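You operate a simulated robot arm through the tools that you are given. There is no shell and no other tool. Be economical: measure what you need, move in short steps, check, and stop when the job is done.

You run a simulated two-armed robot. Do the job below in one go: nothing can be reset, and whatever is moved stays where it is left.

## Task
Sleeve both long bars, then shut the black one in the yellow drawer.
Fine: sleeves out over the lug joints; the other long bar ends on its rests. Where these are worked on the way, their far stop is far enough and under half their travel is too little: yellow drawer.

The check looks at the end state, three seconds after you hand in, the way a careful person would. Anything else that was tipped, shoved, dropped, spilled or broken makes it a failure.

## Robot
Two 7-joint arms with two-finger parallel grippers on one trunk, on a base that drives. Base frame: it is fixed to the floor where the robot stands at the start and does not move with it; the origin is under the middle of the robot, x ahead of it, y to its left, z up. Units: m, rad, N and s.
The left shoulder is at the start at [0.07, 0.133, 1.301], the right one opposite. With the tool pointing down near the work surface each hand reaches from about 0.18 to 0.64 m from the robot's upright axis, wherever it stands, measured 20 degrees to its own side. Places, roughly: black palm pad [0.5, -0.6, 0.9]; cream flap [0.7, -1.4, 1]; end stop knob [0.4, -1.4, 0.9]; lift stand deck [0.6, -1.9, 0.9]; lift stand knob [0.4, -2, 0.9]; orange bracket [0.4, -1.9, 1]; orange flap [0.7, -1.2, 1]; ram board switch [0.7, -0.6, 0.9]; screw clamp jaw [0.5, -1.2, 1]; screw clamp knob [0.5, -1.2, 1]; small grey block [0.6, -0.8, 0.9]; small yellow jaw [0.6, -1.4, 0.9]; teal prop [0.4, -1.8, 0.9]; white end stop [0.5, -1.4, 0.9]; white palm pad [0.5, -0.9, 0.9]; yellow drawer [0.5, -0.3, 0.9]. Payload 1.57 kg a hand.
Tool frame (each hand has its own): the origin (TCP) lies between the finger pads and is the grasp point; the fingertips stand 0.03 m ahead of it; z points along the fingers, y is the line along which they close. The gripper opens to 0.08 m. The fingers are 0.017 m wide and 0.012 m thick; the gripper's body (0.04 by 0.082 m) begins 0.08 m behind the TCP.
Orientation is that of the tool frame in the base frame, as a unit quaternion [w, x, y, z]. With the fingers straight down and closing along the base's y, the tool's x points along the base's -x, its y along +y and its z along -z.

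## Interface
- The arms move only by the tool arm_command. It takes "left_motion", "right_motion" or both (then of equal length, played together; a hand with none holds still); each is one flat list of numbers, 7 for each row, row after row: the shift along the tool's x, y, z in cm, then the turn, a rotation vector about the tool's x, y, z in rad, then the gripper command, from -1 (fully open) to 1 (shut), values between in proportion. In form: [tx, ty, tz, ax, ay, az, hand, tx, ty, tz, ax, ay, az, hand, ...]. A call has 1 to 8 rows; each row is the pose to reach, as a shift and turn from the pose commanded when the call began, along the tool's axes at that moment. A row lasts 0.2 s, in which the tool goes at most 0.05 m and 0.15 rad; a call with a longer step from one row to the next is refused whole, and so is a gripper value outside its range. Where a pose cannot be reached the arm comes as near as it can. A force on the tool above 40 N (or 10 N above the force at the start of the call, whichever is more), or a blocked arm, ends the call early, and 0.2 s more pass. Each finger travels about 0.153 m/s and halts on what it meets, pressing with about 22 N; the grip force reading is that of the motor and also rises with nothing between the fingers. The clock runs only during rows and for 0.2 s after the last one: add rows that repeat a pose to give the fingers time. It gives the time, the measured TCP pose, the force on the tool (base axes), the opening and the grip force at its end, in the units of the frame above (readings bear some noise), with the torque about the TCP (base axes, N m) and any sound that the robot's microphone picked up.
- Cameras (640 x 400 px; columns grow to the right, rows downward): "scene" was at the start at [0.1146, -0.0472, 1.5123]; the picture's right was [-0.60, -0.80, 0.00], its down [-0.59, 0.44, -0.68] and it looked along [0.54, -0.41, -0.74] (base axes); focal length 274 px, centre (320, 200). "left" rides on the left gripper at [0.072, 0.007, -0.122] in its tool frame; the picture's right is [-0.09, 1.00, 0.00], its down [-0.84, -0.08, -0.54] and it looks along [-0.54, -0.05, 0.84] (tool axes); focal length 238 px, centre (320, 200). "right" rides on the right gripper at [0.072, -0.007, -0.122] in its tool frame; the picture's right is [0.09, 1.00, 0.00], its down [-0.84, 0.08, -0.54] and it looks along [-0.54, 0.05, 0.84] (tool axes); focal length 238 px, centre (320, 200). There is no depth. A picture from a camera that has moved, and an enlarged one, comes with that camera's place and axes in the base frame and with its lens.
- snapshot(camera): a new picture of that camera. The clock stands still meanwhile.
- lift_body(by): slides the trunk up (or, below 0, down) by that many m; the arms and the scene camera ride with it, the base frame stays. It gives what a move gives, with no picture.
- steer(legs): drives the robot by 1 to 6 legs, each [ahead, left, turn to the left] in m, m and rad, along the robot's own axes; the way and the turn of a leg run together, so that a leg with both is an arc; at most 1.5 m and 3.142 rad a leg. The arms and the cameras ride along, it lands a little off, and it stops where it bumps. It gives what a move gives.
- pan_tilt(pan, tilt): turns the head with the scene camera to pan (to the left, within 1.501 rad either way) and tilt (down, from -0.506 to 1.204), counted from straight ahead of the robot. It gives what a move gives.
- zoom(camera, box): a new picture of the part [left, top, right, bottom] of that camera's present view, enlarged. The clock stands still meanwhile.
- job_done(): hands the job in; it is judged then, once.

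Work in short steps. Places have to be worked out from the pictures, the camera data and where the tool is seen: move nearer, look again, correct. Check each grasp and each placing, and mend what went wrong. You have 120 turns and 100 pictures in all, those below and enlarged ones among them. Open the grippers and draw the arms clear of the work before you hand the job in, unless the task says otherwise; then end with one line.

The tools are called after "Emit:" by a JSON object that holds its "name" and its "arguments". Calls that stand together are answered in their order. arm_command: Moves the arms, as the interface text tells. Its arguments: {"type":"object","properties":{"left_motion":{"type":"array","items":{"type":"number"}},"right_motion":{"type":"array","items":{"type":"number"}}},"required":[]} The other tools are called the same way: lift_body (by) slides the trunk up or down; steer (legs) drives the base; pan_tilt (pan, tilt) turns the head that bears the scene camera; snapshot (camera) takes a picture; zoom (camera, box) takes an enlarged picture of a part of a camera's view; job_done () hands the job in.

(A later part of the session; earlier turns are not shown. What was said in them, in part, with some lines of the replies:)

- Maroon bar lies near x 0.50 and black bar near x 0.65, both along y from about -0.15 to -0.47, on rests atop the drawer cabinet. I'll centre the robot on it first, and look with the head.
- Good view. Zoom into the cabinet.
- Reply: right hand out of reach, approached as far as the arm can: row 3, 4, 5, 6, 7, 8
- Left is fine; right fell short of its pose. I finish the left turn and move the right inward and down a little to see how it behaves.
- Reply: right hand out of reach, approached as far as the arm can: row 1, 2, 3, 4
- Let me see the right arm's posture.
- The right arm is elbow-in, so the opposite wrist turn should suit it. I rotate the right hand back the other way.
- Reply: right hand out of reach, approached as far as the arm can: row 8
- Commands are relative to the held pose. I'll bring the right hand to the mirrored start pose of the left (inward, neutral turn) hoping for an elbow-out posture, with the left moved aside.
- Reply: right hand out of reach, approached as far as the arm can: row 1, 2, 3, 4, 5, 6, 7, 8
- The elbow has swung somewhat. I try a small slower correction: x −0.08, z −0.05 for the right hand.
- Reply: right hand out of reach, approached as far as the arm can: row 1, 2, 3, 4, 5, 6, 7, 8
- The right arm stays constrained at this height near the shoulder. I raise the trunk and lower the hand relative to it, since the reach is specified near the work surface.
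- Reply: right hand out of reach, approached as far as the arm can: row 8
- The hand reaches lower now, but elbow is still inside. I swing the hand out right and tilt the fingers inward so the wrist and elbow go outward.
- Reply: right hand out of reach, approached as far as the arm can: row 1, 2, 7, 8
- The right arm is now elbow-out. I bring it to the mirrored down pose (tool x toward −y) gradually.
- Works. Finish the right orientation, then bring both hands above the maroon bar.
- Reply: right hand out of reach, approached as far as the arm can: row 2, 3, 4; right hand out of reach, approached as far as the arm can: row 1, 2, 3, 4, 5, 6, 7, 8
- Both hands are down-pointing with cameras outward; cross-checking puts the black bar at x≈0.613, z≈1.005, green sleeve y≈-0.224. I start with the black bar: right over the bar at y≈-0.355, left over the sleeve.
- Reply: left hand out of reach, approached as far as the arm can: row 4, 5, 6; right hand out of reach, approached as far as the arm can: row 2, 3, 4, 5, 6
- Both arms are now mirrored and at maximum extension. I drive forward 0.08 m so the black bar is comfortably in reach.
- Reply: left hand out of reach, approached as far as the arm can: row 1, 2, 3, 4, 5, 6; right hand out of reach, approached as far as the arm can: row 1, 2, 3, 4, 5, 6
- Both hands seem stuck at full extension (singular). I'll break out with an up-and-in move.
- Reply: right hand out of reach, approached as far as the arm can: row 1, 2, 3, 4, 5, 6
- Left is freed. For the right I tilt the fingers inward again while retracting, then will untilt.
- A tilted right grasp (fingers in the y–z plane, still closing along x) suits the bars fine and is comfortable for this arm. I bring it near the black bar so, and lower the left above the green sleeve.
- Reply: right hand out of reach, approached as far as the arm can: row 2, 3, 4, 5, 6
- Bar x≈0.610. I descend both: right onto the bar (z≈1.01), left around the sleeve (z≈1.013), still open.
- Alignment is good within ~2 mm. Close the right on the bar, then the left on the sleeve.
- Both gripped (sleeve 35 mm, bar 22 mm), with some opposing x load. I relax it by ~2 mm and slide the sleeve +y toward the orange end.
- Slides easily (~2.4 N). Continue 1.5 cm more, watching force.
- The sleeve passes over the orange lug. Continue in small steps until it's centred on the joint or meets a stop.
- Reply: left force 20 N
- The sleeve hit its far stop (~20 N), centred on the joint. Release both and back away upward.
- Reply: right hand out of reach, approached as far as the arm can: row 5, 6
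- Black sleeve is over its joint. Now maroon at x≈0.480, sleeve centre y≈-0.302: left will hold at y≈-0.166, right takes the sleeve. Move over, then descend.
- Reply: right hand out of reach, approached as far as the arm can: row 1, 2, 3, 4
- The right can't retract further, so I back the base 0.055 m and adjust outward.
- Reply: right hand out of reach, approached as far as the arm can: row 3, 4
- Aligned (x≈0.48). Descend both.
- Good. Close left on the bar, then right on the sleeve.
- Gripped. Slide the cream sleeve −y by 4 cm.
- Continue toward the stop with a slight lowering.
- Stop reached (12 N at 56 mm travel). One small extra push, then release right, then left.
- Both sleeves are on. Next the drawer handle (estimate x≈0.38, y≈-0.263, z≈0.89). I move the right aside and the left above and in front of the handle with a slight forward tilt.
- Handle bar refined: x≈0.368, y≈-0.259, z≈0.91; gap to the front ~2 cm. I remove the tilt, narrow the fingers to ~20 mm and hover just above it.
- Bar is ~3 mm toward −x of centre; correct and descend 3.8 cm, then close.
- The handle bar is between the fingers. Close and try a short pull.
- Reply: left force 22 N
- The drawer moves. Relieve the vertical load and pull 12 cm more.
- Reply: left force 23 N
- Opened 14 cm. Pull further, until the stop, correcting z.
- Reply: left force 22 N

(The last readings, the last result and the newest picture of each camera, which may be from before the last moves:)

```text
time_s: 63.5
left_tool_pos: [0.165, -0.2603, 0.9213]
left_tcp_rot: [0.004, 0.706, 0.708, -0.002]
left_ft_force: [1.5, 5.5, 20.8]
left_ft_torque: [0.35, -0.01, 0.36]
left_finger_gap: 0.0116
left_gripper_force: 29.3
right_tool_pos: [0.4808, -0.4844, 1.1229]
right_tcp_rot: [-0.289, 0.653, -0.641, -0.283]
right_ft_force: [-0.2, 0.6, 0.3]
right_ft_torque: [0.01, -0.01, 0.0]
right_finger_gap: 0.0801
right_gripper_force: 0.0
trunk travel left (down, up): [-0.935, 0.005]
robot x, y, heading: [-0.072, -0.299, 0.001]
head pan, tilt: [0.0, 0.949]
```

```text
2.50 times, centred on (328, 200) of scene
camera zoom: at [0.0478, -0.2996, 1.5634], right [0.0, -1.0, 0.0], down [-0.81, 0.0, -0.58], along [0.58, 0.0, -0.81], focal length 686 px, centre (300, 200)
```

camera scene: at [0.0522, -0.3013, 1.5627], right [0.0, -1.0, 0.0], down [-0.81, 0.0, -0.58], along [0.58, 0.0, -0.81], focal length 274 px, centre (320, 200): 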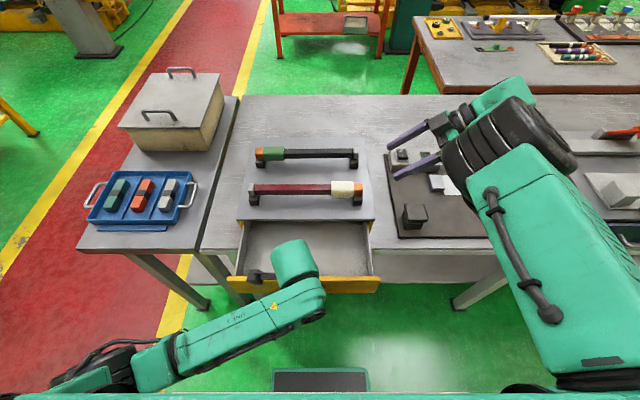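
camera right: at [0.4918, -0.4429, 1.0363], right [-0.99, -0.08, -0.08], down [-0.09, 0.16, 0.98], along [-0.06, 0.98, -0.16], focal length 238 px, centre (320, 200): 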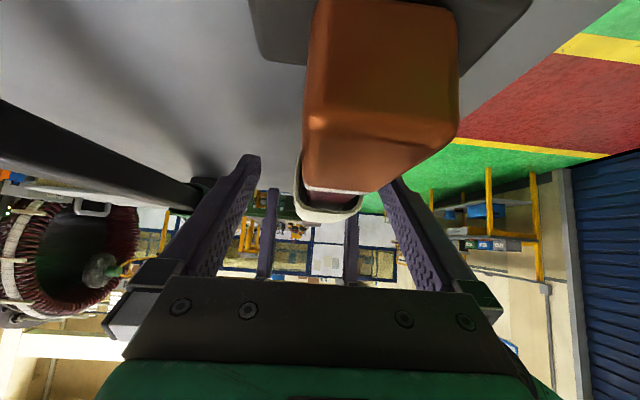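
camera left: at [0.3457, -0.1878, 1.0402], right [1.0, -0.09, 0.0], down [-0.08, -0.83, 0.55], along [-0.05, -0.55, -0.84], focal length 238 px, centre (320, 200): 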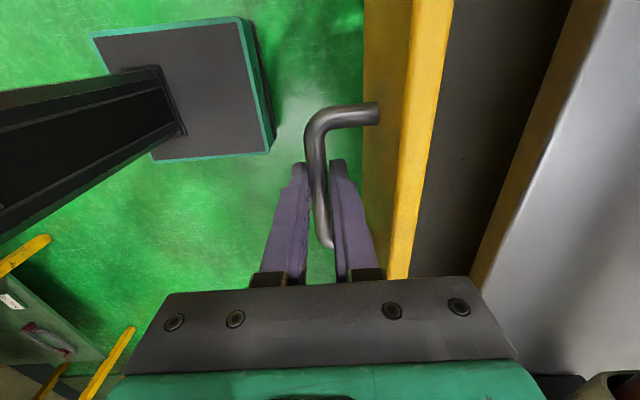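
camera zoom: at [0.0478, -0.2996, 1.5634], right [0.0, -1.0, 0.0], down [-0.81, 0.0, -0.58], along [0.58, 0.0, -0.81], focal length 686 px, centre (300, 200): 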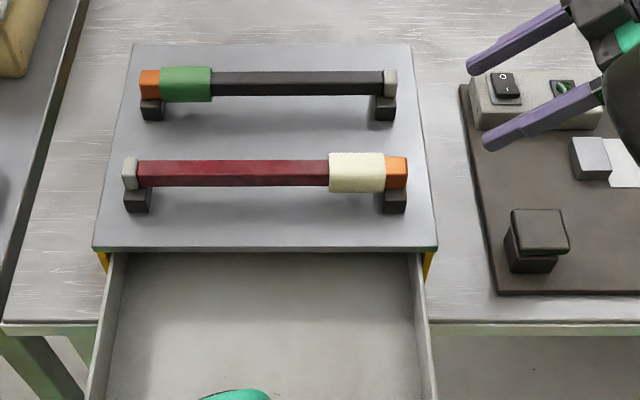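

Drawer is open ~20 cm, interior clear and wide enough. Release the handle (small opening), rise, then move forward over the bars.

Emit:
{"name": "arm_command", "arguments": {"left_motion": [0, 0, -0.2, 0, 0, 0, 0.5, 0, 0, -0.2, 0, 0, 0, 0.5, 0, 0, -2, 0, 0, 0, 0.5, 0, 0, -4.5, 0, 0, 0, 0.5, 0, 0, -8, 0, 0, 0, 0, 0, 0, -12, 0, 0, 0, -1, 0, 0, -16, 0, 0, 0, -1, 0, 1, -20, 0, 0, 0, -1]}}

Emit:
{"name": "arm_command", "arguments": {"left_motion": [0, 4.5, 0, 0, 0, 0, -1, 0, 9, 0, 0, 0, 0, -1, 0, 13.5, 0, 0, 0, 0, -1, 0, 18, 0, 0, 0, 0, -1, 0, 22, 0, 0, 0, 0, -1, 0, 26, 0, 0, 0, 0, -1, 0, 30, 0, 0, 0, 0, -1, 0, 32, 0, 0, 0, 0, -1]}}

Emit:
{"name": "steer", "arguments": {"legs": [[0.1, 0, 0]]}}

Emit:
{"name": "snapshot", "arguments": {"camera": "scene"}}

```text
time_s: 65.2
left_tool_pos: [0.1785, -0.2734, 1.0711]
left_tcp_rot: [0.001, 0.705, 0.709, -0.002]
left_ft_force: [0.7, 0.7, 0.9]
left_ft_torque: [0.02, 0.0, 0.0]
left_finger_gap: 0.0801
left_gripper_force: 0.1
left hand out of reach, approached as far as the arm can: row 7, 8
right_tool_pos: [0.4826, -0.4853, 1.1237]
right_tcp_rot: [-0.288, 0.653, -0.641, -0.283]
right_ft_force: [0.3, -0.3, -0.5]
right_ft_torque: [-0.02, -0.01, -0.01]
right_finger_gap: 0.0798
right_gripper_force: 0.1
trunk travel left (down, up): [-0.935, 0.005]
robot x, y, heading: [-0.077, -0.2992, 0.001]
head pan, tilt: [0.0, 0.949]
```

```text
time_s: 67.0
left_tool_pos: [0.5002, -0.2745, 1.0689]
left_tcp_rot: [0.002, 0.706, 0.708, -0.002]
left_ft_force: [1.2, 0.1, -0.6]
left_ft_torque: [0.01, 0.03, 0.03]
left_finger_gap: 0.0801
left_gripper_force: 0.1
right_tool_pos: [0.4831, -0.4858, 1.1221]
right_tcp_rot: [-0.288, 0.653, -0.64, -0.285]
right_ft_force: [-0.3, -0.7, 0.1]
right_ft_torque: [0.02, -0.03, 0.03]
right_finger_gap: 0.0798
right_gripper_force: 0.1
trunk travel left (down, up): [-0.935, 0.005]
robot x, y, heading: [-0.0728, -0.3014, 0.001]
head pan, tilt: [0.0, 0.949]
```

```text
time_s: 68.2
left_tool_pos: [0.5937, -0.2732, 1.0716]
left_tcp_rot: [0.004, 0.706, 0.708, 0.0]
left_ft_force: [-0.9, -1.0, 0.0]
left_ft_torque: [0.02, -0.01, -0.02]
left_finger_gap: 0.0799
left_gripper_force: 0.0
right_tool_pos: [0.5767, -0.4861, 1.1265]
right_tcp_rot: [-0.291, 0.653, -0.64, -0.283]
right_ft_force: [-0.3, -0.1, 0.5]
right_ft_torque: [0.01, -0.03, -0.03]
right_finger_gap: 0.08
right_gripper_force: 0.1
trunk travel left (down, up): [-0.935, 0.005]
robot x, y, heading: [0.0261, -0.3013, -0.006]
head pan, tilt: [0.0, 0.949]
```

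```text
45 pictures are left
camera scene: at [0.1425, -0.3016, 1.5636], right [0.0, -1.0, 0.0], down [-0.81, 0.0, -0.59], along [0.59, 0.0, -0.81], focal length 274 px, centre (320, 200)
```

scene: 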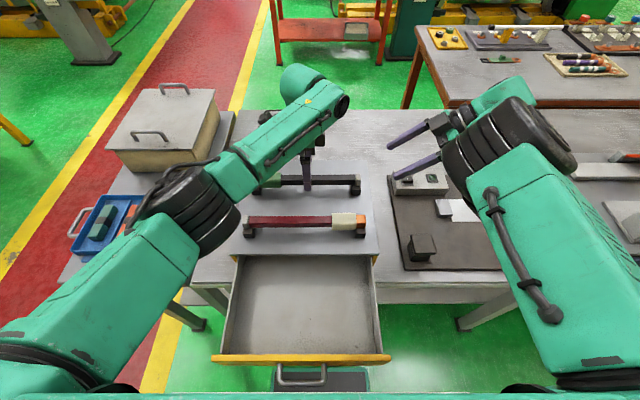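

Drawer interior spans about y −0.11…−0.42. I align the left over the black bar at y≈-0.245 and check.

Emit:
{"name": "arm_command", "arguments": {"left_motion": [1.4, 0.8, 0, 0, 0, 0, -1, 2.8, 1.6, 0, 0, 0, 0, -1, 2.8, 1.6, 1, 0, 0, 0, -1]}}

Emit:
{"name": "snapshot", "arguments": {"camera": "left"}}

Emit:
{"name": "zoom", "arguments": {"camera": "scene", "box": [192, 150, 432, 390]}}

```text
time_s: 69.0
left_tool_pos: [0.6166, -0.2462, 1.0589]
left_tcp_rot: [0.002, 0.706, 0.708, -0.003]
left_ft_force: [0.3, 0.3, 0.3]
left_ft_torque: [-0.02, 0.01, 0.0]
left_finger_gap: 0.0799
left_gripper_force: 0.1
right_tool_pos: [0.5831, -0.487, 1.1215]
right_tcp_rot: [-0.288, 0.652, -0.641, -0.285]
right_ft_force: [-0.8, -0.1, -0.5]
right_ft_torque: [0.01, 0.03, 0.02]
right_finger_gap: 0.0799
right_gripper_force: 0.0
trunk travel left (down, up): [-0.935, 0.005]
robot x, y, heading: [0.0254, -0.3036, -0.001]
head pan, tilt: [0.0, 0.949]
```

```text
44 pictures are left
camera left: at [0.623, -0.1736, 1.1791], right [1.0, -0.09, 0.0], down [-0.07, -0.83, 0.55], along [-0.05, -0.54, -0.84], focal length 238 px, centre (320, 200)
```

left: 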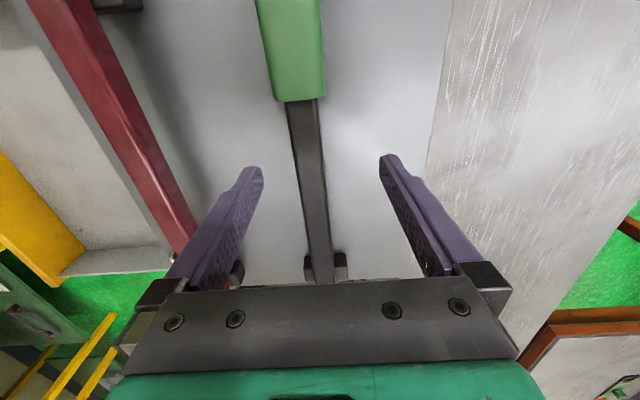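

```text
1.67 times, centred on (312, 270) of scene
camera zoom: at [0.1511, -0.3026, 1.5628], right [0.0, -1.0, 0.0], down [-0.81, 0.0, -0.58], along [0.58, 0.0, -0.81], focal length 457 px, centre (333, 83)
```

zoom: 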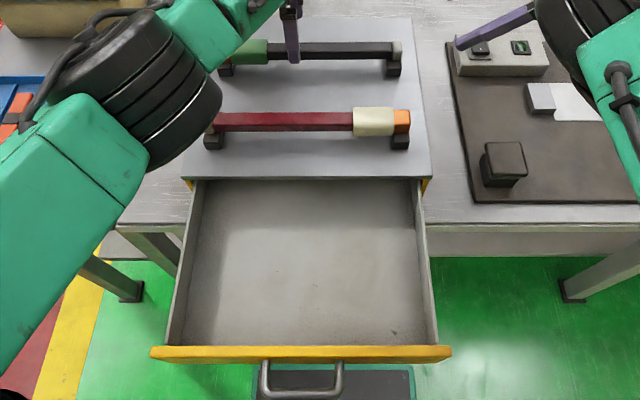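

Shift −0.6 cm in x, descend and close on the bar.

Emit:
{"name": "arm_command", "arguments": {"left_motion": [0, -0.6, 1.5, 0, 0, 0, -1, 0, -0.6, 3.5, 0, 0, 0, -1, 0, -0.6, 5.5, 0, 0, 0, -1, 0, -0.6, 5.5, 0, 0, 0, 0, 0, -0.6, 5.5, 0, 0, 0, 1, 0, -0.6, 5.5, 0, 0, 0, 1, 0, -0.6, 5.5, 0, 0, 0, 1]}}

Emit:
{"name": "arm_command", "arguments": {"left_motion": [0, 0, -1, 0, 0, 0, 1, 0, 0, -2, 0, 0, 0, 1, 0, 0, -3, 0, 0, 0, 1, 0, 0, -4, 0, 0, 0, 1, 0, 0, -6, 0, 0, 0, 1, 0, 0, -8, 0, 0, 0, 1, 0, 0, -10, 0, 0, 0, 1, 0, 0, -10, 0, 0, 0, 1]}}

Emit:
{"name": "snapshot", "arguments": {"camera": "left"}}

Emit:
{"name": "snapshot", "arguments": {"camera": "scene"}}

```text
time_s: 70.6
left_tool_pos: [0.604, -0.2452, 1.0049]
left_tcp_rot: [0.003, 0.706, 0.708, -0.001]
left_ft_force: [0.8, -0.9, 2.1]
left_ft_torque: [0.0, 0.08, -0.11]
left_finger_gap: 0.0219
left_gripper_force: 21.7
left hand out of reach, approached as far as the arm can: row 3, 4, 5, 6, 7
right_tool_pos: [0.5813, -0.4859, 1.1237]
right_tcp_rot: [-0.29, 0.652, -0.641, -0.284]
right_ft_force: [0.1, -0.4, 0.5]
right_ft_torque: [0.0, 0.04, 0.03]
right_finger_gap: 0.0798
right_gripper_force: 0.1
trunk travel left (down, up): [-0.935, 0.005]
robot x, y, heading: [0.026, -0.2989, 0.001]
head pan, tilt: [0.0, 0.949]
```

```text
time_s: 72.4
left_tool_pos: [0.605, -0.2437, 1.1025]
left_tcp_rot: [0.001, 0.706, 0.708, -0.002]
left_ft_force: [0.5, 0.1, -3.5]
left_ft_torque: [0.03, -0.01, -0.01]
left_finger_gap: 0.0218
left_gripper_force: 21.9
right_tool_pos: [0.581, -0.4845, 1.1232]
right_tcp_rot: [-0.289, 0.652, -0.64, -0.285]
right_ft_force: [0.5, 0.6, -0.9]
right_ft_torque: [-0.02, -0.02, 0.03]
right_finger_gap: 0.0799
right_gripper_force: 0.1
trunk travel left (down, up): [-0.935, 0.005]
robot x, y, heading: [0.0252, -0.2987, -0.001]
head pan, tilt: [0.0, 0.949]
```

```text
42 pictures are left
camera left: at [0.6116, -0.1715, 1.2249], right [1.0, -0.09, 0.0], down [-0.07, -0.83, 0.55], along [-0.05, -0.54, -0.84], focal length 238 px, centre (320, 200)
```

left: 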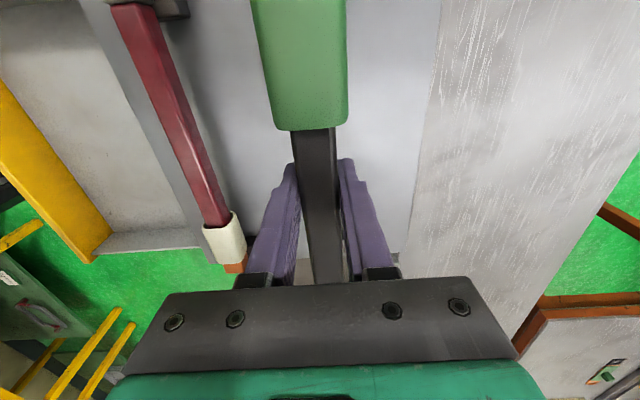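

```text
41 pictures are left
camera scene: at [0.1504, -0.3016, 1.5629], right [0.0, -1.0, 0.0], down [-0.81, 0.0, -0.58], along [0.58, 0.0, -0.81], focal length 274 px, centre (320, 200)
```

scene: 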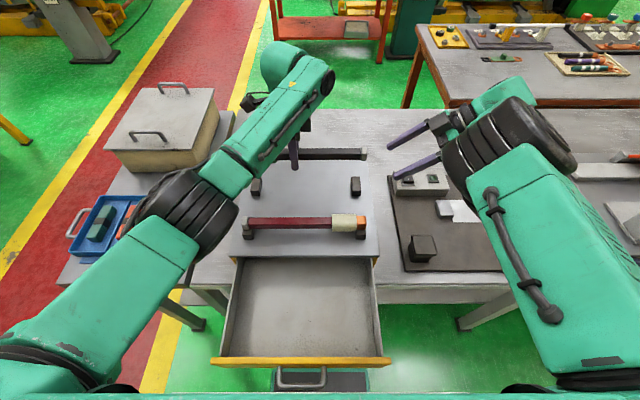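

The bar is lifted and level. Back the base 0.1 m, then draw the hand back over the drawer.

Emit:
{"name": "steer", "arguments": {"legs": [[-0.1, 0, 0]]}}

Emit:
{"name": "arm_command", "arguments": {"left_motion": [0, -2, 0, 0, 0, 0, 1, 0, -5, 0, 0, 0, 0, 1, 0, -8, 0, 0, 0, 0, 1, -0.3, -11, 0, 0, 0, 0, 1, -0.6, -14, 0, 0, 0, 0, 1, -0.8, -17, 0, 0, 0, 0, 1, -1, -20, 0, 0, 0, 0, 1, -1, -20, 0, 0, 0, 0, 1]}}

Emit:
{"name": "snapshot", "arguments": {"camera": "scene"}}

Emit:
{"name": "snapshot", "arguments": {"camera": "left"}}

```text
time_s: 73.5
left_tool_pos: [0.5112, -0.2438, 1.1011]
left_tcp_rot: [0.0, 0.706, 0.708, -0.004]
left_ft_force: [0.6, 0.0, -4.1]
left_ft_torque: [0.07, 0.03, 0.01]
left_finger_gap: 0.022
left_gripper_force: 21.9
right_tool_pos: [0.4901, -0.4848, 1.1197]
right_tcp_rot: [-0.286, 0.652, -0.641, -0.286]
right_ft_force: [0.3, 0.9, -0.2]
right_ft_torque: [0.04, 0.01, 0.02]
right_finger_gap: 0.0801
right_gripper_force: 0.1
trunk travel left (down, up): [-0.935, 0.005]
robot x, y, heading: [-0.0769, -0.2981, 0.003]
head pan, tilt: [0.0, 0.949]
```

```text
time_s: 75.3
left_tool_pos: [0.3061, -0.2553, 1.1022]
left_tcp_rot: [0.001, 0.706, 0.708, -0.002]
left_ft_force: [0.4, -0.1, -3.6]
left_ft_torque: [0.02, 0.01, -0.01]
left_finger_gap: 0.0218
left_gripper_force: 21.9
right_tool_pos: [0.4835, -0.4869, 1.1225]
right_tcp_rot: [-0.289, 0.653, -0.64, -0.285]
right_ft_force: [0.8, -0.3, 0.3]
right_ft_torque: [-0.02, 0.01, 0.02]
right_finger_gap: 0.0799
right_gripper_force: 0.0
trunk travel left (down, up): [-0.935, 0.005]
robot x, y, heading: [-0.0766, -0.3037, 0.003]
head pan, tilt: [0.0, 0.949]
```

```text
40 pictures are left
camera scene: at [0.051, -0.3018, 1.5629], right [0.0, -1.0, 0.0], down [-0.81, 0.0, -0.58], along [0.58, 0.0, -0.81], focal length 274 px, centre (320, 200)
```

scene: 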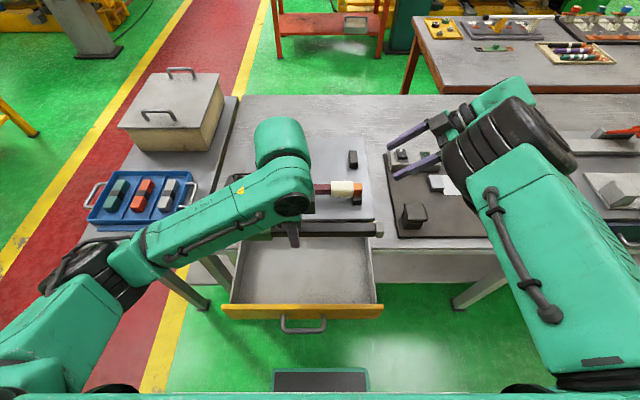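

```text
39 pictures are left
camera left: at [0.3124, -0.1824, 1.2243], right [1.0, -0.09, 0.0], down [-0.07, -0.83, 0.55], along [-0.05, -0.54, -0.84], focal length 238 px, centre (320, 200)
```

left: 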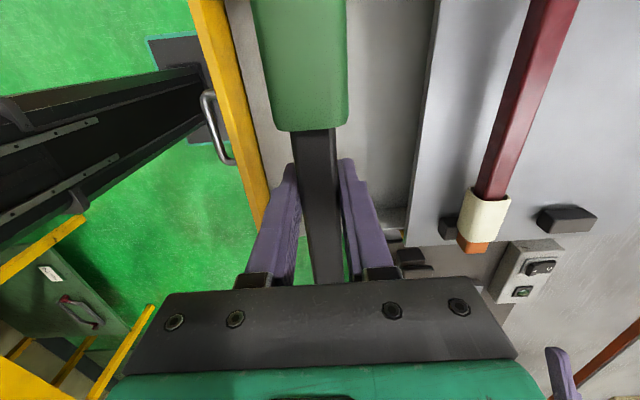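

Bar is centred over the drawer (y −0.127…−0.414 vs walls −0.105…−0.43). Lower it in.

Emit:
{"name": "arm_command", "arguments": {"left_motion": [0, 0, 2, 0, 0, 0, 1, 0, 0, 4, 0, 0, 0, 1, 0, 0, 6, 0, 0, 0, 1, 0, 0, 8, 0, 0, 0, 1, 0, 0, 10, 0, 0, 0, 1, 0, 0, 12, 0, 0, 0, 1, 0, 0, 14, 0, 0, 0, 1, 0, 0, 15, 0, 0, 0, 1]}}

Emit:
{"name": "zoom", "arguments": {"camera": "scene", "box": [200, 180, 424, 320]}}

Emit:
{"name": "snapshot", "arguments": {"camera": "left"}}

```text
time_s: 77.2
left_tool_pos: [0.3061, -0.256, 0.9542]
left_tcp_rot: [0.003, 0.706, 0.708, -0.002]
left_ft_force: [1.1, 0.7, 1.0]
left_ft_torque: [-0.66, 0.03, 0.1]
left_finger_gap: 0.0221
left_gripper_force: 22.0
right_tool_pos: [0.483, -0.486, 1.1232]
right_tcp_rot: [-0.289, 0.652, -0.641, -0.284]
right_ft_force: [-0.5, -0.1, -0.3]
right_ft_torque: [0.03, 0.02, 0.0]
right_finger_gap: 0.0801
right_gripper_force: 0.0
trunk travel left (down, up): [-0.935, 0.005]
robot x, y, heading: [-0.0748, -0.3, -0.004]
head pan, tilt: [0.0, 0.949]
```

```text
2.86 times, centred on (312, 250) of scene
camera zoom: at [0.0496, -0.3012, 1.5631], right [0.0, -1.0, 0.0], down [-0.81, 0.0, -0.58], along [0.58, 0.0, -0.81], focal length 784 px, centre (343, 57)
```

zoom: 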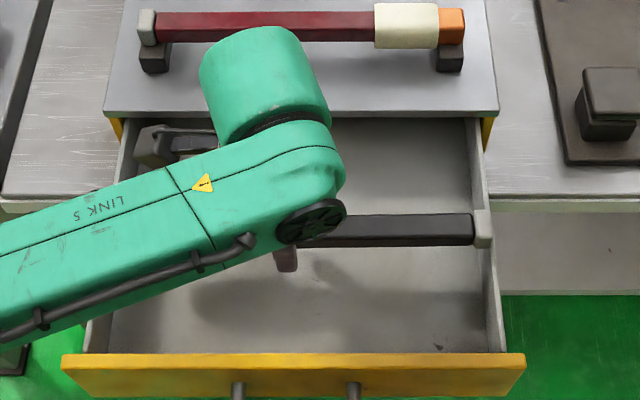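

```text
37 pictures are left
camera left: at [0.3118, -0.1831, 1.0752], right [1.0, -0.09, 0.0], down [-0.08, -0.83, 0.55], along [-0.05, -0.55, -0.84], focal length 238 px, centre (320, 200)
```

left: 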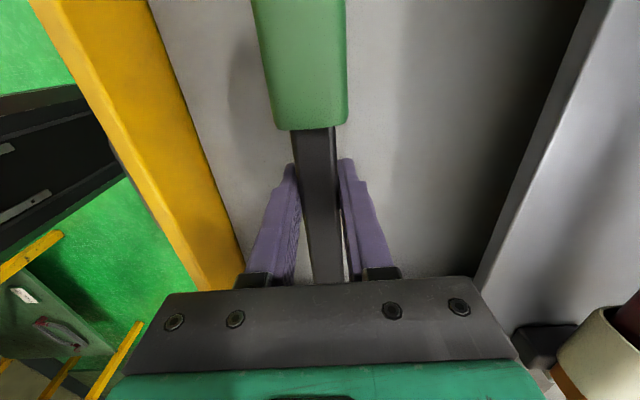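

The grey end is touching the right wall top (torque −0.66). I raise 2 cm, shift +1 cm in y, and check both ends against the walls.

Emit:
{"name": "arm_command", "arguments": {"left_motion": [0, 0, -1, 0, 0, 0, 1, 0, 0, -2, 0, 0, 0, 1, 0.5, 0, -2, 0, 0, 0, 1, 1.05, 0, -2, 0, 0, 0, 1, 1.05, 0, -2, 0, 0, 0, 1]}}

Emit:
{"name": "zoom", "arguments": {"camera": "scene", "box": [200, 180, 424, 320]}}

Emit:
{"name": "snapshot", "arguments": {"camera": "right"}}

```text
time_s: 78.3
left_tool_pos: [0.3049, -0.2451, 0.9745]
left_tcp_rot: [0.002, 0.706, 0.709, -0.001]
left_ft_force: [0.2, 0.1, -3.8]
left_ft_torque: [0.05, -0.01, 0.01]
left_finger_gap: 0.022
left_gripper_force: 22.3
right_tool_pos: [0.4822, -0.4866, 1.1223]
right_tcp_rot: [-0.288, 0.652, -0.641, -0.284]
right_ft_force: [-0.2, -0.5, 0.7]
right_ft_torque: [0.02, -0.01, 0.0]
right_finger_gap: 0.0802
right_gripper_force: 0.0
trunk travel left (down, up): [-0.935, 0.005]
robot x, y, heading: [-0.0749, -0.2993, -0.001]
head pan, tilt: [0.0, 0.949]
```

```text
2.86 times, centred on (312, 250) of scene
camera zoom: at [0.0502, -0.3017, 1.5629], right [0.0, -1.0, 0.0], down [-0.81, 0.0, -0.58], along [0.58, 0.0, -0.81], focal length 784 px, centre (343, 57)
```

zoom: 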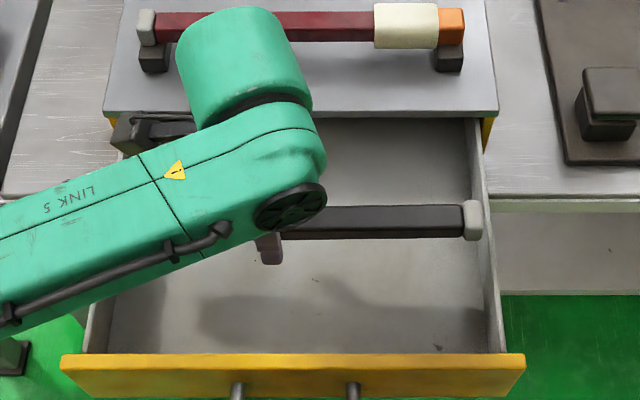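

```text
35 pictures are left
camera right: at [0.4918, -0.6244, 1.1518], right [-0.99, -0.07, -0.08], down [-0.09, 0.16, 0.98], along [-0.06, 0.98, -0.17], focal length 238 px, centre (320, 200)
```

right: 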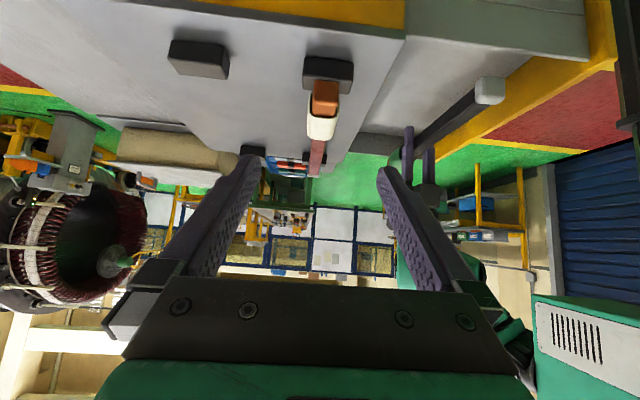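

Straight fit is tight (~4 mm each side), so I lay the bar slightly diagonal: rotate ~22° about vertical (orange end toward the robot), which gives ~8 mm margins.

Emit:
{"name": "arm_command", "arguments": {"left_motion": [0, 0, 0, 0, 0, -0.13, 1, 0.1, 0, 0, 0, 0, -0.26, 1, 0.15, 0, 0, 0, 0, -0.384, 1, 0.15, 0, 0, 0, 0, -0.384, 1]}}

Emit:
{"name": "zoom", "arguments": {"camera": "scene", "box": [200, 180, 424, 320]}}

Emit:
{"name": "snapshot", "arguments": {"camera": "left"}}

```text
time_s: 79.3
left_tool_pos: [0.306, -0.2436, 0.9737]
left_tcp_rot: [0.002, 0.557, 0.83, -0.002]
left_ft_force: [0.9, 0.2, -3.0]
left_ft_torque: [0.02, 0.03, 0.02]
left_finger_gap: 0.0221
left_gripper_force: 22.0
right_tool_pos: [0.4831, -0.486, 1.1235]
right_tcp_rot: [-0.289, 0.652, -0.64, -0.285]
right_ft_force: [0.2, -0.6, -0.4]
right_ft_torque: [0.0, 0.0, 0.0]
right_finger_gap: 0.0802
right_gripper_force: 0.0
trunk travel left (down, up): [-0.935, 0.005]
robot x, y, heading: [-0.0768, -0.3011, -0.002]
head pan, tilt: [0.0, 0.949]
```

```text
2.86 times, centred on (312, 250) of scene
camera zoom: at [0.0504, -0.3015, 1.5629], right [0.0, -1.0, 0.0], down [-0.81, 0.0, -0.58], along [0.58, 0.0, -0.81], focal length 784 px, centre (343, 57)
```

zoom: 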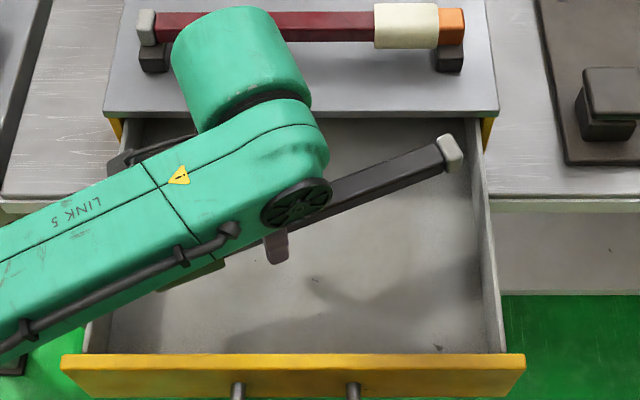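

```text
33 pictures are left
camera left: at [0.2843, -0.1736, 1.0946], right [0.96, 0.29, 0.0], down [0.25, -0.8, 0.55], along [0.16, -0.52, -0.84], focal length 238 px, centre (320, 200)
```

left: 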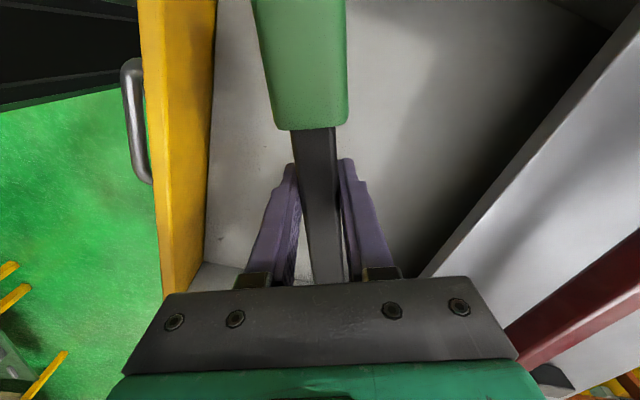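

Margins look ~10 mm right, ~5 mm left; shift 2 mm and lower, watching force.

Emit:
{"name": "arm_command", "arguments": {"left_motion": [-0.2, -0.1, 0.5, 0, 0, 0, 1, -0.2, -0.1, 1.5, 0, 0, 0, 1, -0.2, -0.1, 2.5, 0, 0, 0, 1, -0.2, -0.1, 3.5, 0, 0, 0, 1, -0.2, -0.1, 4.2, 0, 0, 0, 1]}}

Emit:
{"name": "zoom", "arguments": {"camera": "scene", "box": [200, 180, 424, 320]}}

```text
time_s: 80.5
left_tool_pos: [0.3049, -0.2458, 0.932]
left_tcp_rot: [0.001, 0.558, 0.83, -0.001]
left_ft_force: [-0.8, -0.2, -3.9]
left_ft_torque: [0.02, 0.02, 0.0]
left_finger_gap: 0.0216
left_gripper_force: 21.3
right_tool_pos: [0.4826, -0.4858, 1.1224]
right_tcp_rot: [-0.289, 0.652, -0.641, -0.285]
right_ft_force: [-0.4, 0.2, 0.2]
right_ft_torque: [-0.02, 0.02, 0.0]
right_finger_gap: 0.0798
right_gripper_force: 0.2
trunk travel left (down, up): [-0.935, 0.005]
robot x, y, heading: [-0.0752, -0.3008, 0.002]
head pan, tilt: [0.0, 0.949]
```

```text
2.86 times, centred on (312, 250) of scene
camera zoom: at [0.0504, -0.3016, 1.5629], right [0.0, -1.0, 0.0], down [-0.81, 0.0, -0.58], along [0.58, 0.0, -0.81], focal length 784 px, centre (343, 57)
```

zoom: 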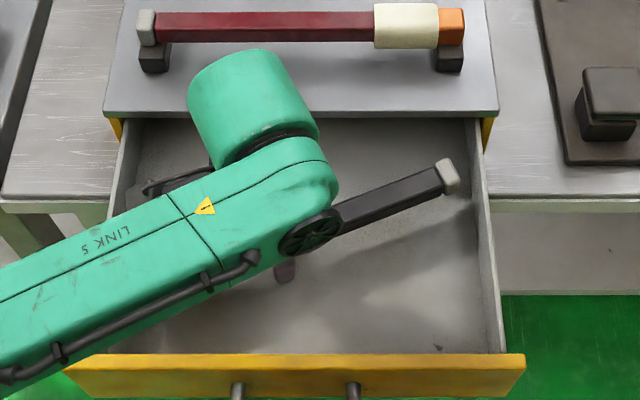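

No contact now below the wall tops. Continue down in small rows until the floor is felt.

Emit:
{"name": "arm_command", "arguments": {"left_motion": [0, 0, 0.6, 0, 0, 0, 1, 0, 0, 1.2, 0, 0, 0, 1, 0, 0, 1.8, 0, 0, 0, 1, 0, 0, 2.4, 0, 0, 0, 1, 0, 0, 3, 0, 0, 0, 1, 0, 0, 3.6, 0, 0, 0, 1, 0, 0, 4.2, 0, 0, 0, 1]}}

Emit:
{"name": "snapshot", "arguments": {"camera": "left"}}

```text
time_s: 81.3
left_tool_pos: [0.3092, -0.247, 0.9253]
left_tcp_rot: [0.011, 0.558, 0.83, 0.003]
left_ft_force: [-0.3, 3.7, 22.7]
left_ft_torque: [0.2, 0.5, -0.27]
left_finger_gap: 0.0221
left_gripper_force: 22.3
right_tool_pos: [0.4793, -0.4852, 1.1256]
right_tcp_rot: [-0.289, 0.653, -0.64, -0.283]
right_ft_force: [0.1, -0.6, 0.2]
right_ft_torque: [-0.01, 0.01, -0.02]
right_finger_gap: 0.0802
right_gripper_force: 0.0
trunk travel left (down, up): [-0.935, 0.005]
robot x, y, heading: [-0.0753, -0.3025, -0.003]
head pan, tilt: [0.0, 0.949]
stopped in row 3 (left hand): the force on the tool passed its limit at 49 N (the readings are from after the stop); the commanded pose is now the measured one
```

```text
31 pictures are left
camera left: at [0.2854, -0.1763, 1.0455], right [0.96, 0.29, 0.02], down [0.23, -0.8, 0.55], along [0.18, -0.53, -0.83], focal length 238 px, centre (320, 200)
```

left: 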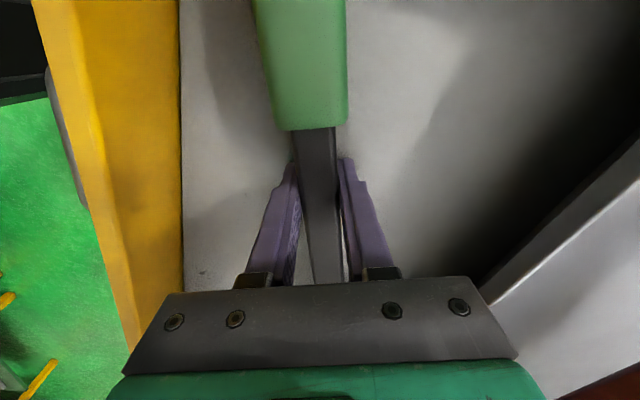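

Floor triangulates to z≈0.896, so the fingertips are on it and the bar is <1 cm above. Ease up 1 mm, open, and rise.

Emit:
{"name": "arm_command", "arguments": {"left_motion": [0, 0, -0.1, 0, 0, 0, 1, 0, 0, -0.1, 0, 0, 0, 0.3, 0, 0, -0.1, 0, 0, 0, 0, 0, 0, -0.1, 0, 0, 0, -0.3, 0, 0, -2, 0, 0, 0, -0.3, 0, 0, -5, 0, 0, 0, -0.3, 0, 0, -9, 0, 0, 0, -0.3, 0, 0, -13, 0, 0, 0, -0.3]}}

Emit:
{"name": "snapshot", "arguments": {"camera": "left"}}

Emit:
{"name": "zoom", "arguments": {"camera": "scene", "box": [200, 180, 424, 320]}}

```text
time_s: 83.1
left_tool_pos: [0.3073, -0.2458, 1.0529]
left_tcp_rot: [0.007, 0.557, 0.83, 0.0]
left_ft_force: [-0.3, 0.3, 0.5]
left_ft_torque: [-0.01, 0.01, 0.0]
left_finger_gap: 0.052
left_gripper_force: 0.0
right_tool_pos: [0.4843, -0.4879, 1.1219]
right_tcp_rot: [-0.288, 0.653, -0.64, -0.285]
right_ft_force: [0.7, 0.6, 0.3]
right_ft_torque: [0.03, 0.0, -0.01]
right_finger_gap: 0.0802
right_gripper_force: 0.1
trunk travel left (down, up): [-0.935, 0.005]
robot x, y, heading: [-0.0727, -0.2985, 0.001]
head pan, tilt: [0.0, 0.949]
```

```text
30 pictures are left
camera left: at [0.2854, -0.1758, 1.173], right [0.96, 0.29, 0.01], down [0.24, -0.8, 0.55], along [0.17, -0.52, -0.83], focal length 238 px, centre (320, 200)
```

left: 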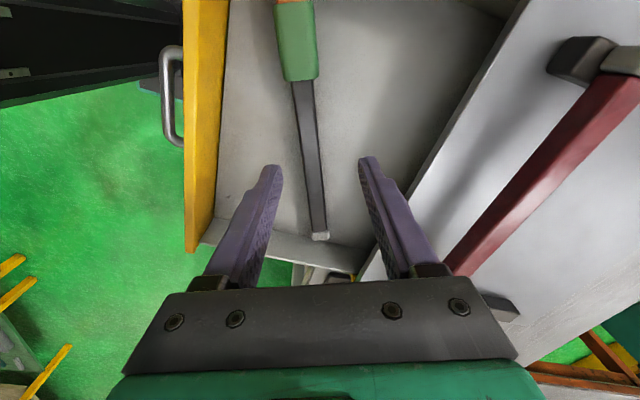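

```text
2.86 times, centred on (312, 250) of scene
camera zoom: at [0.0507, -0.3031, 1.5628], right [0.0, -1.0, 0.0], down [-0.81, 0.0, -0.58], along [0.58, 0.0, -0.81], focal length 784 px, centre (343, 57)
```

zoom: 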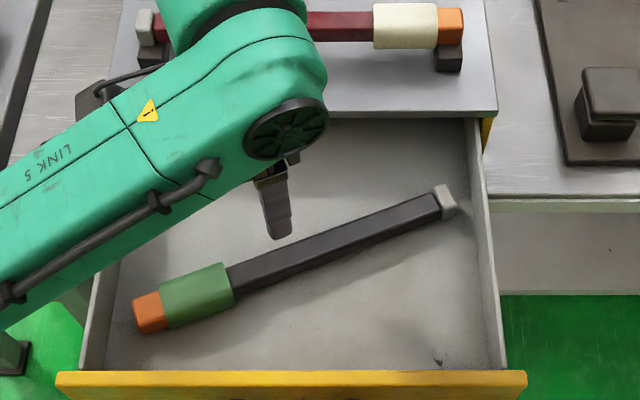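

The bar lies flat inside the drawer with its sleeve on. I back the base 0.17 m, close the fingers, and straighten the hand to push the drawer shut by its handle.

Emit:
{"name": "steer", "arguments": {"legs": [[-0.17, 0, 0]]}}

Emit:
{"name": "arm_command", "arguments": {"left_motion": [0.5, -1, 0, 0, 0, 0.13, 0.5, 1, -2, 0, 0, 0, 0.26, 1, 1, -3, 0, 0, 0, 0.384, 1, 1, -4, 0, 0, 0, 0.384, 1, 1, -4, 0, 0, 0, 0.384, 1]}}

Emit:
{"name": "snapshot", "arguments": {"camera": "scene"}}

Emit:
{"name": "snapshot", "arguments": {"camera": "left"}}

```text
time_s: 84.5
left_tool_pos: [0.142, -0.2445, 1.0517]
left_tcp_rot: [0.007, 0.558, 0.83, -0.001]
left_ft_force: [0.1, -0.1, -0.6]
left_ft_torque: [0.02, 0.05, -0.01]
left_finger_gap: 0.052
left_gripper_force: 0.0
right_tool_pos: [0.316, -0.4857, 1.1221]
right_tcp_rot: [-0.288, 0.652, -0.641, -0.285]
right_ft_force: [-0.3, 0.3, 1.1]
right_ft_torque: [-0.02, -0.01, -0.02]
right_finger_gap: 0.08
right_gripper_force: 0.1
trunk travel left (down, up): [-0.935, 0.005]
robot x, y, heading: [-0.2411, -0.3066, -0.002]
head pan, tilt: [0.0, 0.949]
```

```text
time_s: 85.7
left_tool_pos: [0.0973, -0.2513, 1.0518]
left_tcp_rot: [0.008, 0.705, 0.709, 0.002]
left_ft_force: [0.1, 1.2, 0.3]
left_ft_torque: [-0.01, 0.0, -0.01]
left_finger_gap: 0.0
left_gripper_force: 21.1
right_tool_pos: [0.3146, -0.4857, 1.122]
right_tcp_rot: [-0.289, 0.652, -0.64, -0.285]
right_ft_force: [0.5, -0.3, 0.3]
right_ft_torque: [0.01, -0.04, -0.01]
right_finger_gap: 0.08
right_gripper_force: 0.0
trunk travel left (down, up): [-0.935, 0.005]
robot x, y, heading: [-0.2418, -0.2999, 0.001]
head pan, tilt: [0.0, 0.949]
```

```text
28 pictures are left
camera scene: at [-0.1186, -0.3012, 1.5629], right [0.0, -1.0, 0.0], down [-0.81, 0.0, -0.58], along [0.58, 0.0, -0.81], focal length 274 px, centre (320, 200)
```

scene: 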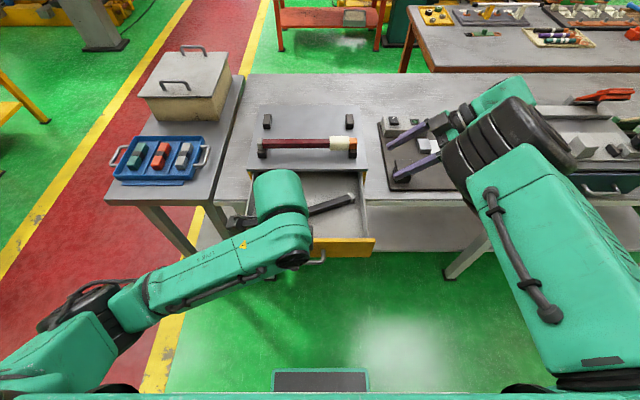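

```text
27 pictures are left
camera left: at [0.1025, -0.1777, 1.1725], right [1.0, -0.09, 0.01], down [-0.08, -0.83, 0.55], along [-0.04, -0.55, -0.84], focal length 238 px, centre (320, 200)
```

left: 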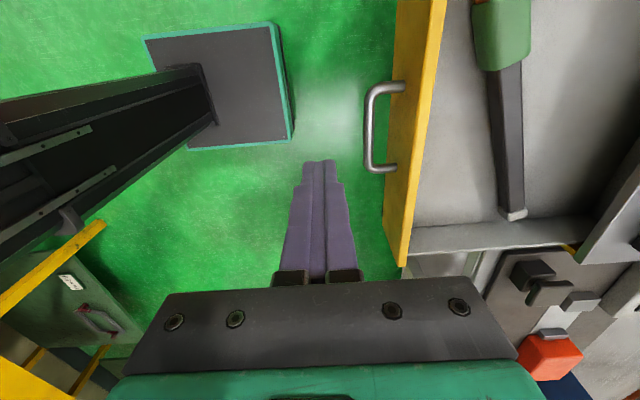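

Handle at x≈0.150, y≈-0.262. Descend in front of it and begin pushing.

Emit:
{"name": "arm_command", "arguments": {"left_motion": [-0.4, 0, 3, 0, 0, 0, 1, -0.8, 0, 6, 0, 0, 0, 1, -1, 0, 9, 0, 0, 0, 1, -1, 0, 11, 0, 0, 0, 1, -1, 0, 13, 0, 0, 0, 1, -1, 0, 13, 0, 0, 0, 1]}}

Emit:
{"name": "arm_command", "arguments": {"left_motion": [0, 1.5, 0, 0, 0, 0, 1, 0, 3, 0, 0, 0, 0, 1, 0, 4, 0, 0, 0, 0, 1, 0, 5.5, 0, 0, 0, 0, 1, 0, 7, 0, 0, 0, 0, 1, 0, 9, 0, 0, 0, 0, 1, 0, 11, 0, 0, 0, 0, 1]}}

Emit:
{"name": "snapshot", "arguments": {"camera": "left"}}

```text
time_s: 87.1
left_tool_pos: [0.0993, -0.2618, 0.9224]
left_tcp_rot: [0.008, 0.707, 0.708, 0.002]
left_ft_force: [0.3, -0.3, 0.0]
left_ft_torque: [0.0, -0.02, 0.02]
left_finger_gap: 0.0001
left_gripper_force: 21.3
right_tool_pos: [0.3136, -0.4847, 1.1224]
right_tcp_rot: [-0.288, 0.653, -0.64, -0.285]
right_ft_force: [-0.9, -0.3, -0.3]
right_ft_torque: [0.0, 0.02, -0.03]
right_finger_gap: 0.08
right_gripper_force: 0.1
trunk travel left (down, up): [-0.935, 0.005]
robot x, y, heading: [-0.2438, -0.3002, 0.002]
head pan, tilt: [0.0, 0.949]
```

```text
time_s: 88.7
left_tool_pos: [0.2105, -0.2617, 0.9245]
left_tcp_rot: [0.008, 0.705, 0.709, 0.002]
left_ft_force: [-0.7, -0.4, 0.5]
left_ft_torque: [-0.01, 0.04, 0.01]
left_finger_gap: 0.0
left_gripper_force: 21.1
right_tool_pos: [0.3146, -0.4858, 1.1217]
right_tcp_rot: [-0.287, 0.653, -0.641, -0.285]
right_ft_force: [0.4, 1.1, 0.3]
right_ft_torque: [-0.01, 0.0, 0.01]
right_finger_gap: 0.0799
right_gripper_force: 0.0
trunk travel left (down, up): [-0.935, 0.005]
robot x, y, heading: [-0.245, -0.2999, -0.002]
head pan, tilt: [0.0, 0.949]
```

```text
26 pictures are left
camera left: at [0.2155, -0.1887, 1.0445], right [1.0, -0.09, 0.01], down [-0.08, -0.83, 0.55], along [-0.04, -0.55, -0.84], focal length 238 px, centre (320, 200)
```

left: 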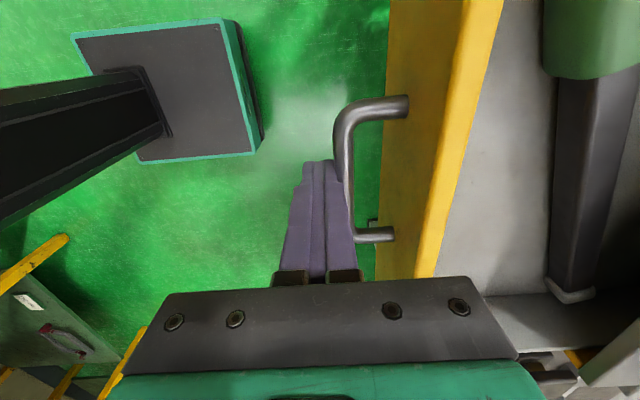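

The push works. Drive forward 0.09 m (pushing), then finish with the arm.

Emit:
{"name": "steer", "arguments": {"legs": [[0.09, 0, 0]]}}

Emit:
{"name": "arm_command", "arguments": {"left_motion": [0, 1, 0, 0, 0, 0, 1, 0, 2, 0, 0, 0, 0, 1, 0, 3, 0, 0, 0, 0, 1, 0, 4, 0, 0, 0, 0, 1, 0, 5, 0, 0, 0, 0, 1, 0, 5.6, 0, 0, 0, 0, 1]}}

Emit:
{"name": "snapshot", "arguments": {"camera": "left"}}

Emit:
{"name": "snapshot", "arguments": {"camera": "scene"}}

```text
time_s: 89.8
left_tool_pos: [0.2932, -0.2613, 0.9261]
left_tcp_rot: [0.01, 0.706, 0.708, 0.003]
left_ft_force: [-0.5, 1.2, 0.2]
left_ft_torque: [0.03, -0.02, -0.02]
left_finger_gap: 0.0
left_gripper_force: 21.0
right_tool_pos: [0.3969, -0.4844, 1.1253]
right_tcp_rot: [-0.291, 0.654, -0.639, -0.284]
right_ft_force: [0.8, 0.1, -0.4]
right_ft_torque: [-0.04, -0.03, -0.01]
right_finger_gap: 0.08
right_gripper_force: 0.1
trunk travel left (down, up): [-0.935, 0.005]
robot x, y, heading: [-0.154, -0.3012, -0.0]
head pan, tilt: [0.0, 0.949]
```

```text
time_s: 91.2
left_tool_pos: [0.3521, -0.2603, 0.9238]
left_tcp_rot: [0.008, 0.705, 0.709, 0.001]
left_ft_force: [-8.8, -0.5, -0.3]
left_ft_torque: [-0.02, 0.1, 0.03]
left_finger_gap: 0.0
left_gripper_force: 21.7
right_tool_pos: [0.4, -0.4847, 1.124]
right_tcp_rot: [-0.289, 0.653, -0.64, -0.284]
right_ft_force: [0.3, -0.6, -0.1]
right_ft_torque: [-0.01, -0.01, -0.02]
right_finger_gap: 0.0801
right_gripper_force: 0.2
trunk travel left (down, up): [-0.935, 0.005]
robot x, y, heading: [-0.1533, -0.2996, 0.003]
head pan, tilt: [0.0, 0.949]
```

```text
25 pictures are left
camera left: at [0.3559, -0.1876, 1.0453], right [1.0, -0.09, 0.01], down [-0.08, -0.83, 0.55], along [-0.04, -0.55, -0.84], focal length 238 px, centre (320, 200)
```

left: 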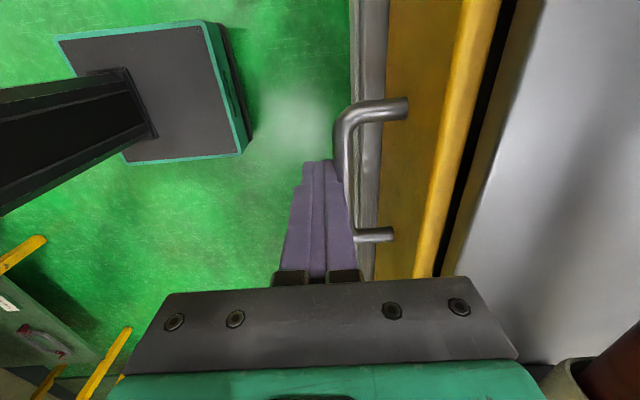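

```text
24 pictures are left
camera scene: at [-0.0339, -0.3017, 1.5632], right [0.0, -1.0, 0.0], down [-0.81, 0.0, -0.58], along [0.58, 0.0, -0.81], focal length 274 px, centre (320, 200)
```

scene: 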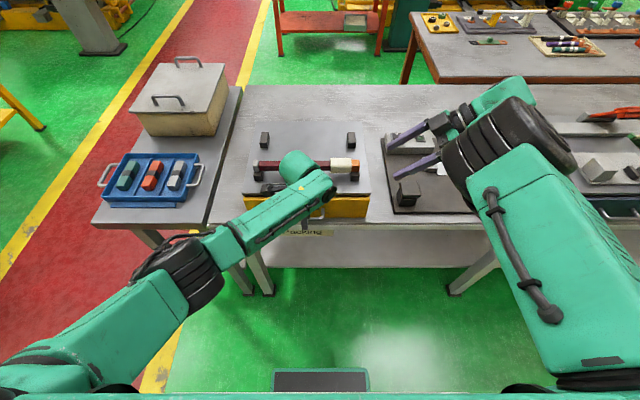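

It meets −9 N with only the original narrow gap. Push slightly more to confirm it's fully shut, then back off.

Emit:
{"name": "arm_command", "arguments": {"left_motion": [0, 0.3, 0, 0, 0, 0, 1, 0, 0.6, 0, 0, 0, 0, 1, 0, 0.8, 0, 0, 0, 0, 1]}}

Emit:
{"name": "arm_command", "arguments": {"left_motion": [0, -1.5, 0, 0, 0, 0, 1, 0, -4, 0, 0, 0, 0, 1, 0, -8, 0, 0, 0, 0, 0.5, 0, -8, -3, 0, 0, 0, 0, 0, -8, -7, 0, 0, 0, -1, 0, -8, -12, 0, 0, 0, -1, 4, -8, -14, 0, 0, 0, -1, 8, -8, -14, 0, 0, 0, -1]}}

Emit:
{"name": "steer", "arguments": {"legs": [[-0.1, 0, 0]]}}

Emit:
{"name": "zoom", "arguments": {"camera": "scene", "box": [200, 80, 424, 220]}}

```text
time_s: 92.0
left_tool_pos: [0.3512, -0.2601, 0.9253]
left_tcp_rot: [0.005, 0.705, 0.709, 0.0]
left_ft_force: [-37.6, -0.7, -11.7]
left_ft_torque: [-0.02, 0.62, 0.07]
left_finger_gap: 0.0
left_gripper_force: 21.5
right_tool_pos: [0.3956, -0.484, 1.1271]
right_tcp_rot: [-0.291, 0.653, -0.64, -0.282]
right_ft_force: [0.4, 0.4, 0.9]
right_ft_torque: [-0.02, 0.01, 0.02]
right_finger_gap: 0.0799
right_gripper_force: 0.0
trunk travel left (down, up): [-0.935, 0.005]
robot x, y, heading: [-0.1559, -0.3009, 0.003]
head pan, tilt: [0.0, 0.949]
```

```text
time_s: 93.8
left_tool_pos: [0.28, -0.1783, 1.063]
left_tcp_rot: [0.009, 0.706, 0.708, 0.001]
left_ft_force: [0.2, 0.0, -0.2]
left_ft_torque: [-0.01, 0.0, 0.03]
left_finger_gap: 0.0801
left_gripper_force: 0.0
right_tool_pos: [0.4015, -0.4823, 1.1243]
right_tcp_rot: [-0.288, 0.653, -0.641, -0.284]
right_ft_force: [-0.5, 0.3, 0.5]
right_ft_torque: [0.02, 0.01, 0.01]
right_finger_gap: 0.08
right_gripper_force: 0.1
trunk travel left (down, up): [-0.935, 0.005]
robot x, y, heading: [-0.1526, -0.3002, -0.001]
head pan, tilt: [0.0, 0.949]
```

```text
time_s: 95.0
left_tool_pos: [0.1864, -0.1801, 1.0615]
left_tcp_rot: [0.007, 0.706, 0.709, 0.0]
left_ft_force: [0.1, -0.3, -0.5]
left_ft_torque: [0.04, 0.04, 0.02]
left_finger_gap: 0.08
left_gripper_force: 0.1
right_tool_pos: [0.3075, -0.4848, 1.1209]
right_tcp_rot: [-0.287, 0.653, -0.64, -0.287]
right_ft_force: [0.3, -0.1, 0.3]
right_ft_torque: [-0.01, 0.0, 0.03]
right_finger_gap: 0.0797
right_gripper_force: 0.0
trunk travel left (down, up): [-0.935, 0.005]
robot x, y, heading: [-0.2561, -0.3013, 0.0]
head pan, tilt: [0.0, 0.949]
```

```text
2.86 times, centred on (312, 150) of scene
camera zoom: at [-0.1232, -0.3011, 1.5624], right [0.0, -1.0, 0.0], down [-0.82, 0.0, -0.58], along [0.58, 0.0, -0.82], focal length 784 px, centre (343, 343)
```

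zoom: 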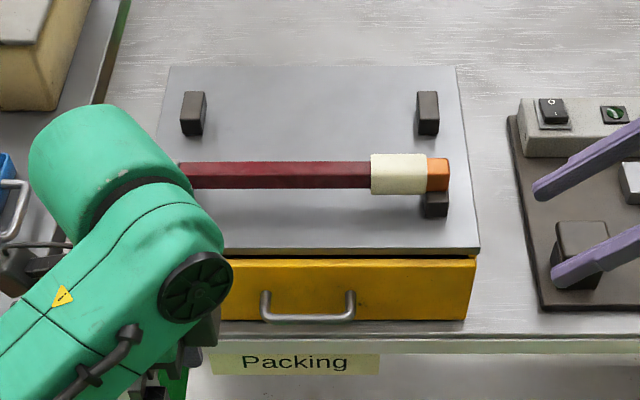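

The drawer took 37 N without moving: it's shut. Move the left hand aside and do a last check of the maroon bar on its rests.

Emit:
{"name": "arm_command", "arguments": {"left_motion": [4, -1, -1, 0, 0, 0, -1, 8, -2, -2, 0, 0, 0, -1, 12, -3, -2, 0, 0, 0, -1, 16, -3, -2, 0, 0, 0, -1], "right_motion": [1, 0, -1.5, 0, 0, 0, -1, 2, 0, -3, 0, 0, 0, -1, 3, 0, -4.5, 0, 0, 0, -1, 3, 0, -5, 0, 0, 0, -1]}}

Emit:
{"name": "zoom", "arguments": {"camera": "scene", "box": [200, 80, 424, 220]}}

Emit:
{"name": "snapshot", "arguments": {"camera": "scene"}}

```text
time_s: 96.0
left_tool_pos: [0.1506, -0.0184, 1.0813]
left_tcp_rot: [0.009, 0.706, 0.708, 0.001]
left_ft_force: [0.4, 0.9, 0.4]
left_ft_torque: [-0.03, -0.01, -0.02]
left_finger_gap: 0.0801
left_gripper_force: 0.0
right_tool_pos: [0.3032, -0.5408, 1.1354]
right_tcp_rot: [-0.288, 0.653, -0.641, -0.284]
right_ft_force: [-0.2, 0.2, -0.2]
right_ft_torque: [0.02, 0.02, 0.02]
right_finger_gap: 0.08
right_gripper_force: 0.2
trunk travel left (down, up): [-0.935, 0.005]
robot x, y, heading: [-0.2533, -0.3014, -0.001]
head pan, tilt: [0.0, 0.949]
```

```text
2.86 times, centred on (312, 150) of scene
camera zoom: at [-0.1308, -0.2994, 1.5631], right [0.0, -1.0, 0.0], down [-0.81, 0.0, -0.58], along [0.58, 0.0, -0.81], focal length 784 px, centre (343, 343)
```

zoom: 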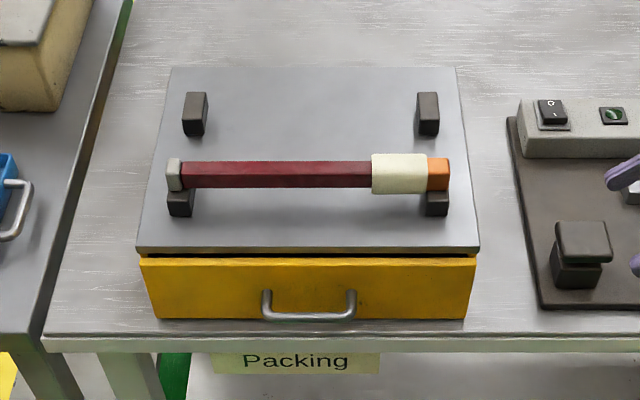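

```text
21 pictures are left
camera scene: at [-0.1308, -0.2994, 1.5631], right [0.0, -1.0, 0.0], down [-0.81, 0.0, -0.58], along [0.58, 0.0, -0.81], focal length 274 px, centre (320, 200)
```

scene: 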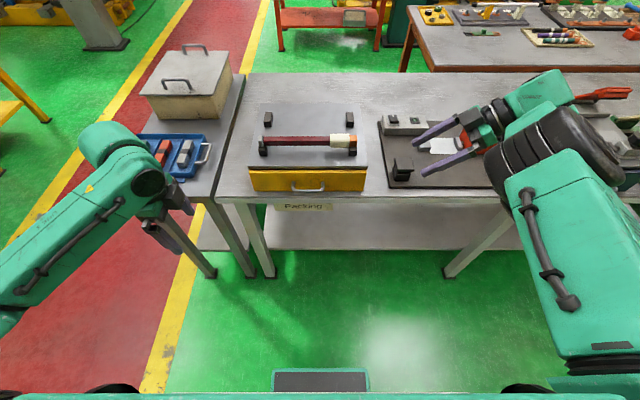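

Everything matches the goal: the maroon bar is sleeved and on its rests, the drawer is shut with the sleeved black bar inside, and both hands are open and clear. I hand in.

Emit:
{"name": "job_done", "arguments": {}}

```text
The job is handed in.
```

Both long bars are sleeved to the far stop over their lug joints; the black one is shut in the yellow drawer and the maroon one is on its rests.
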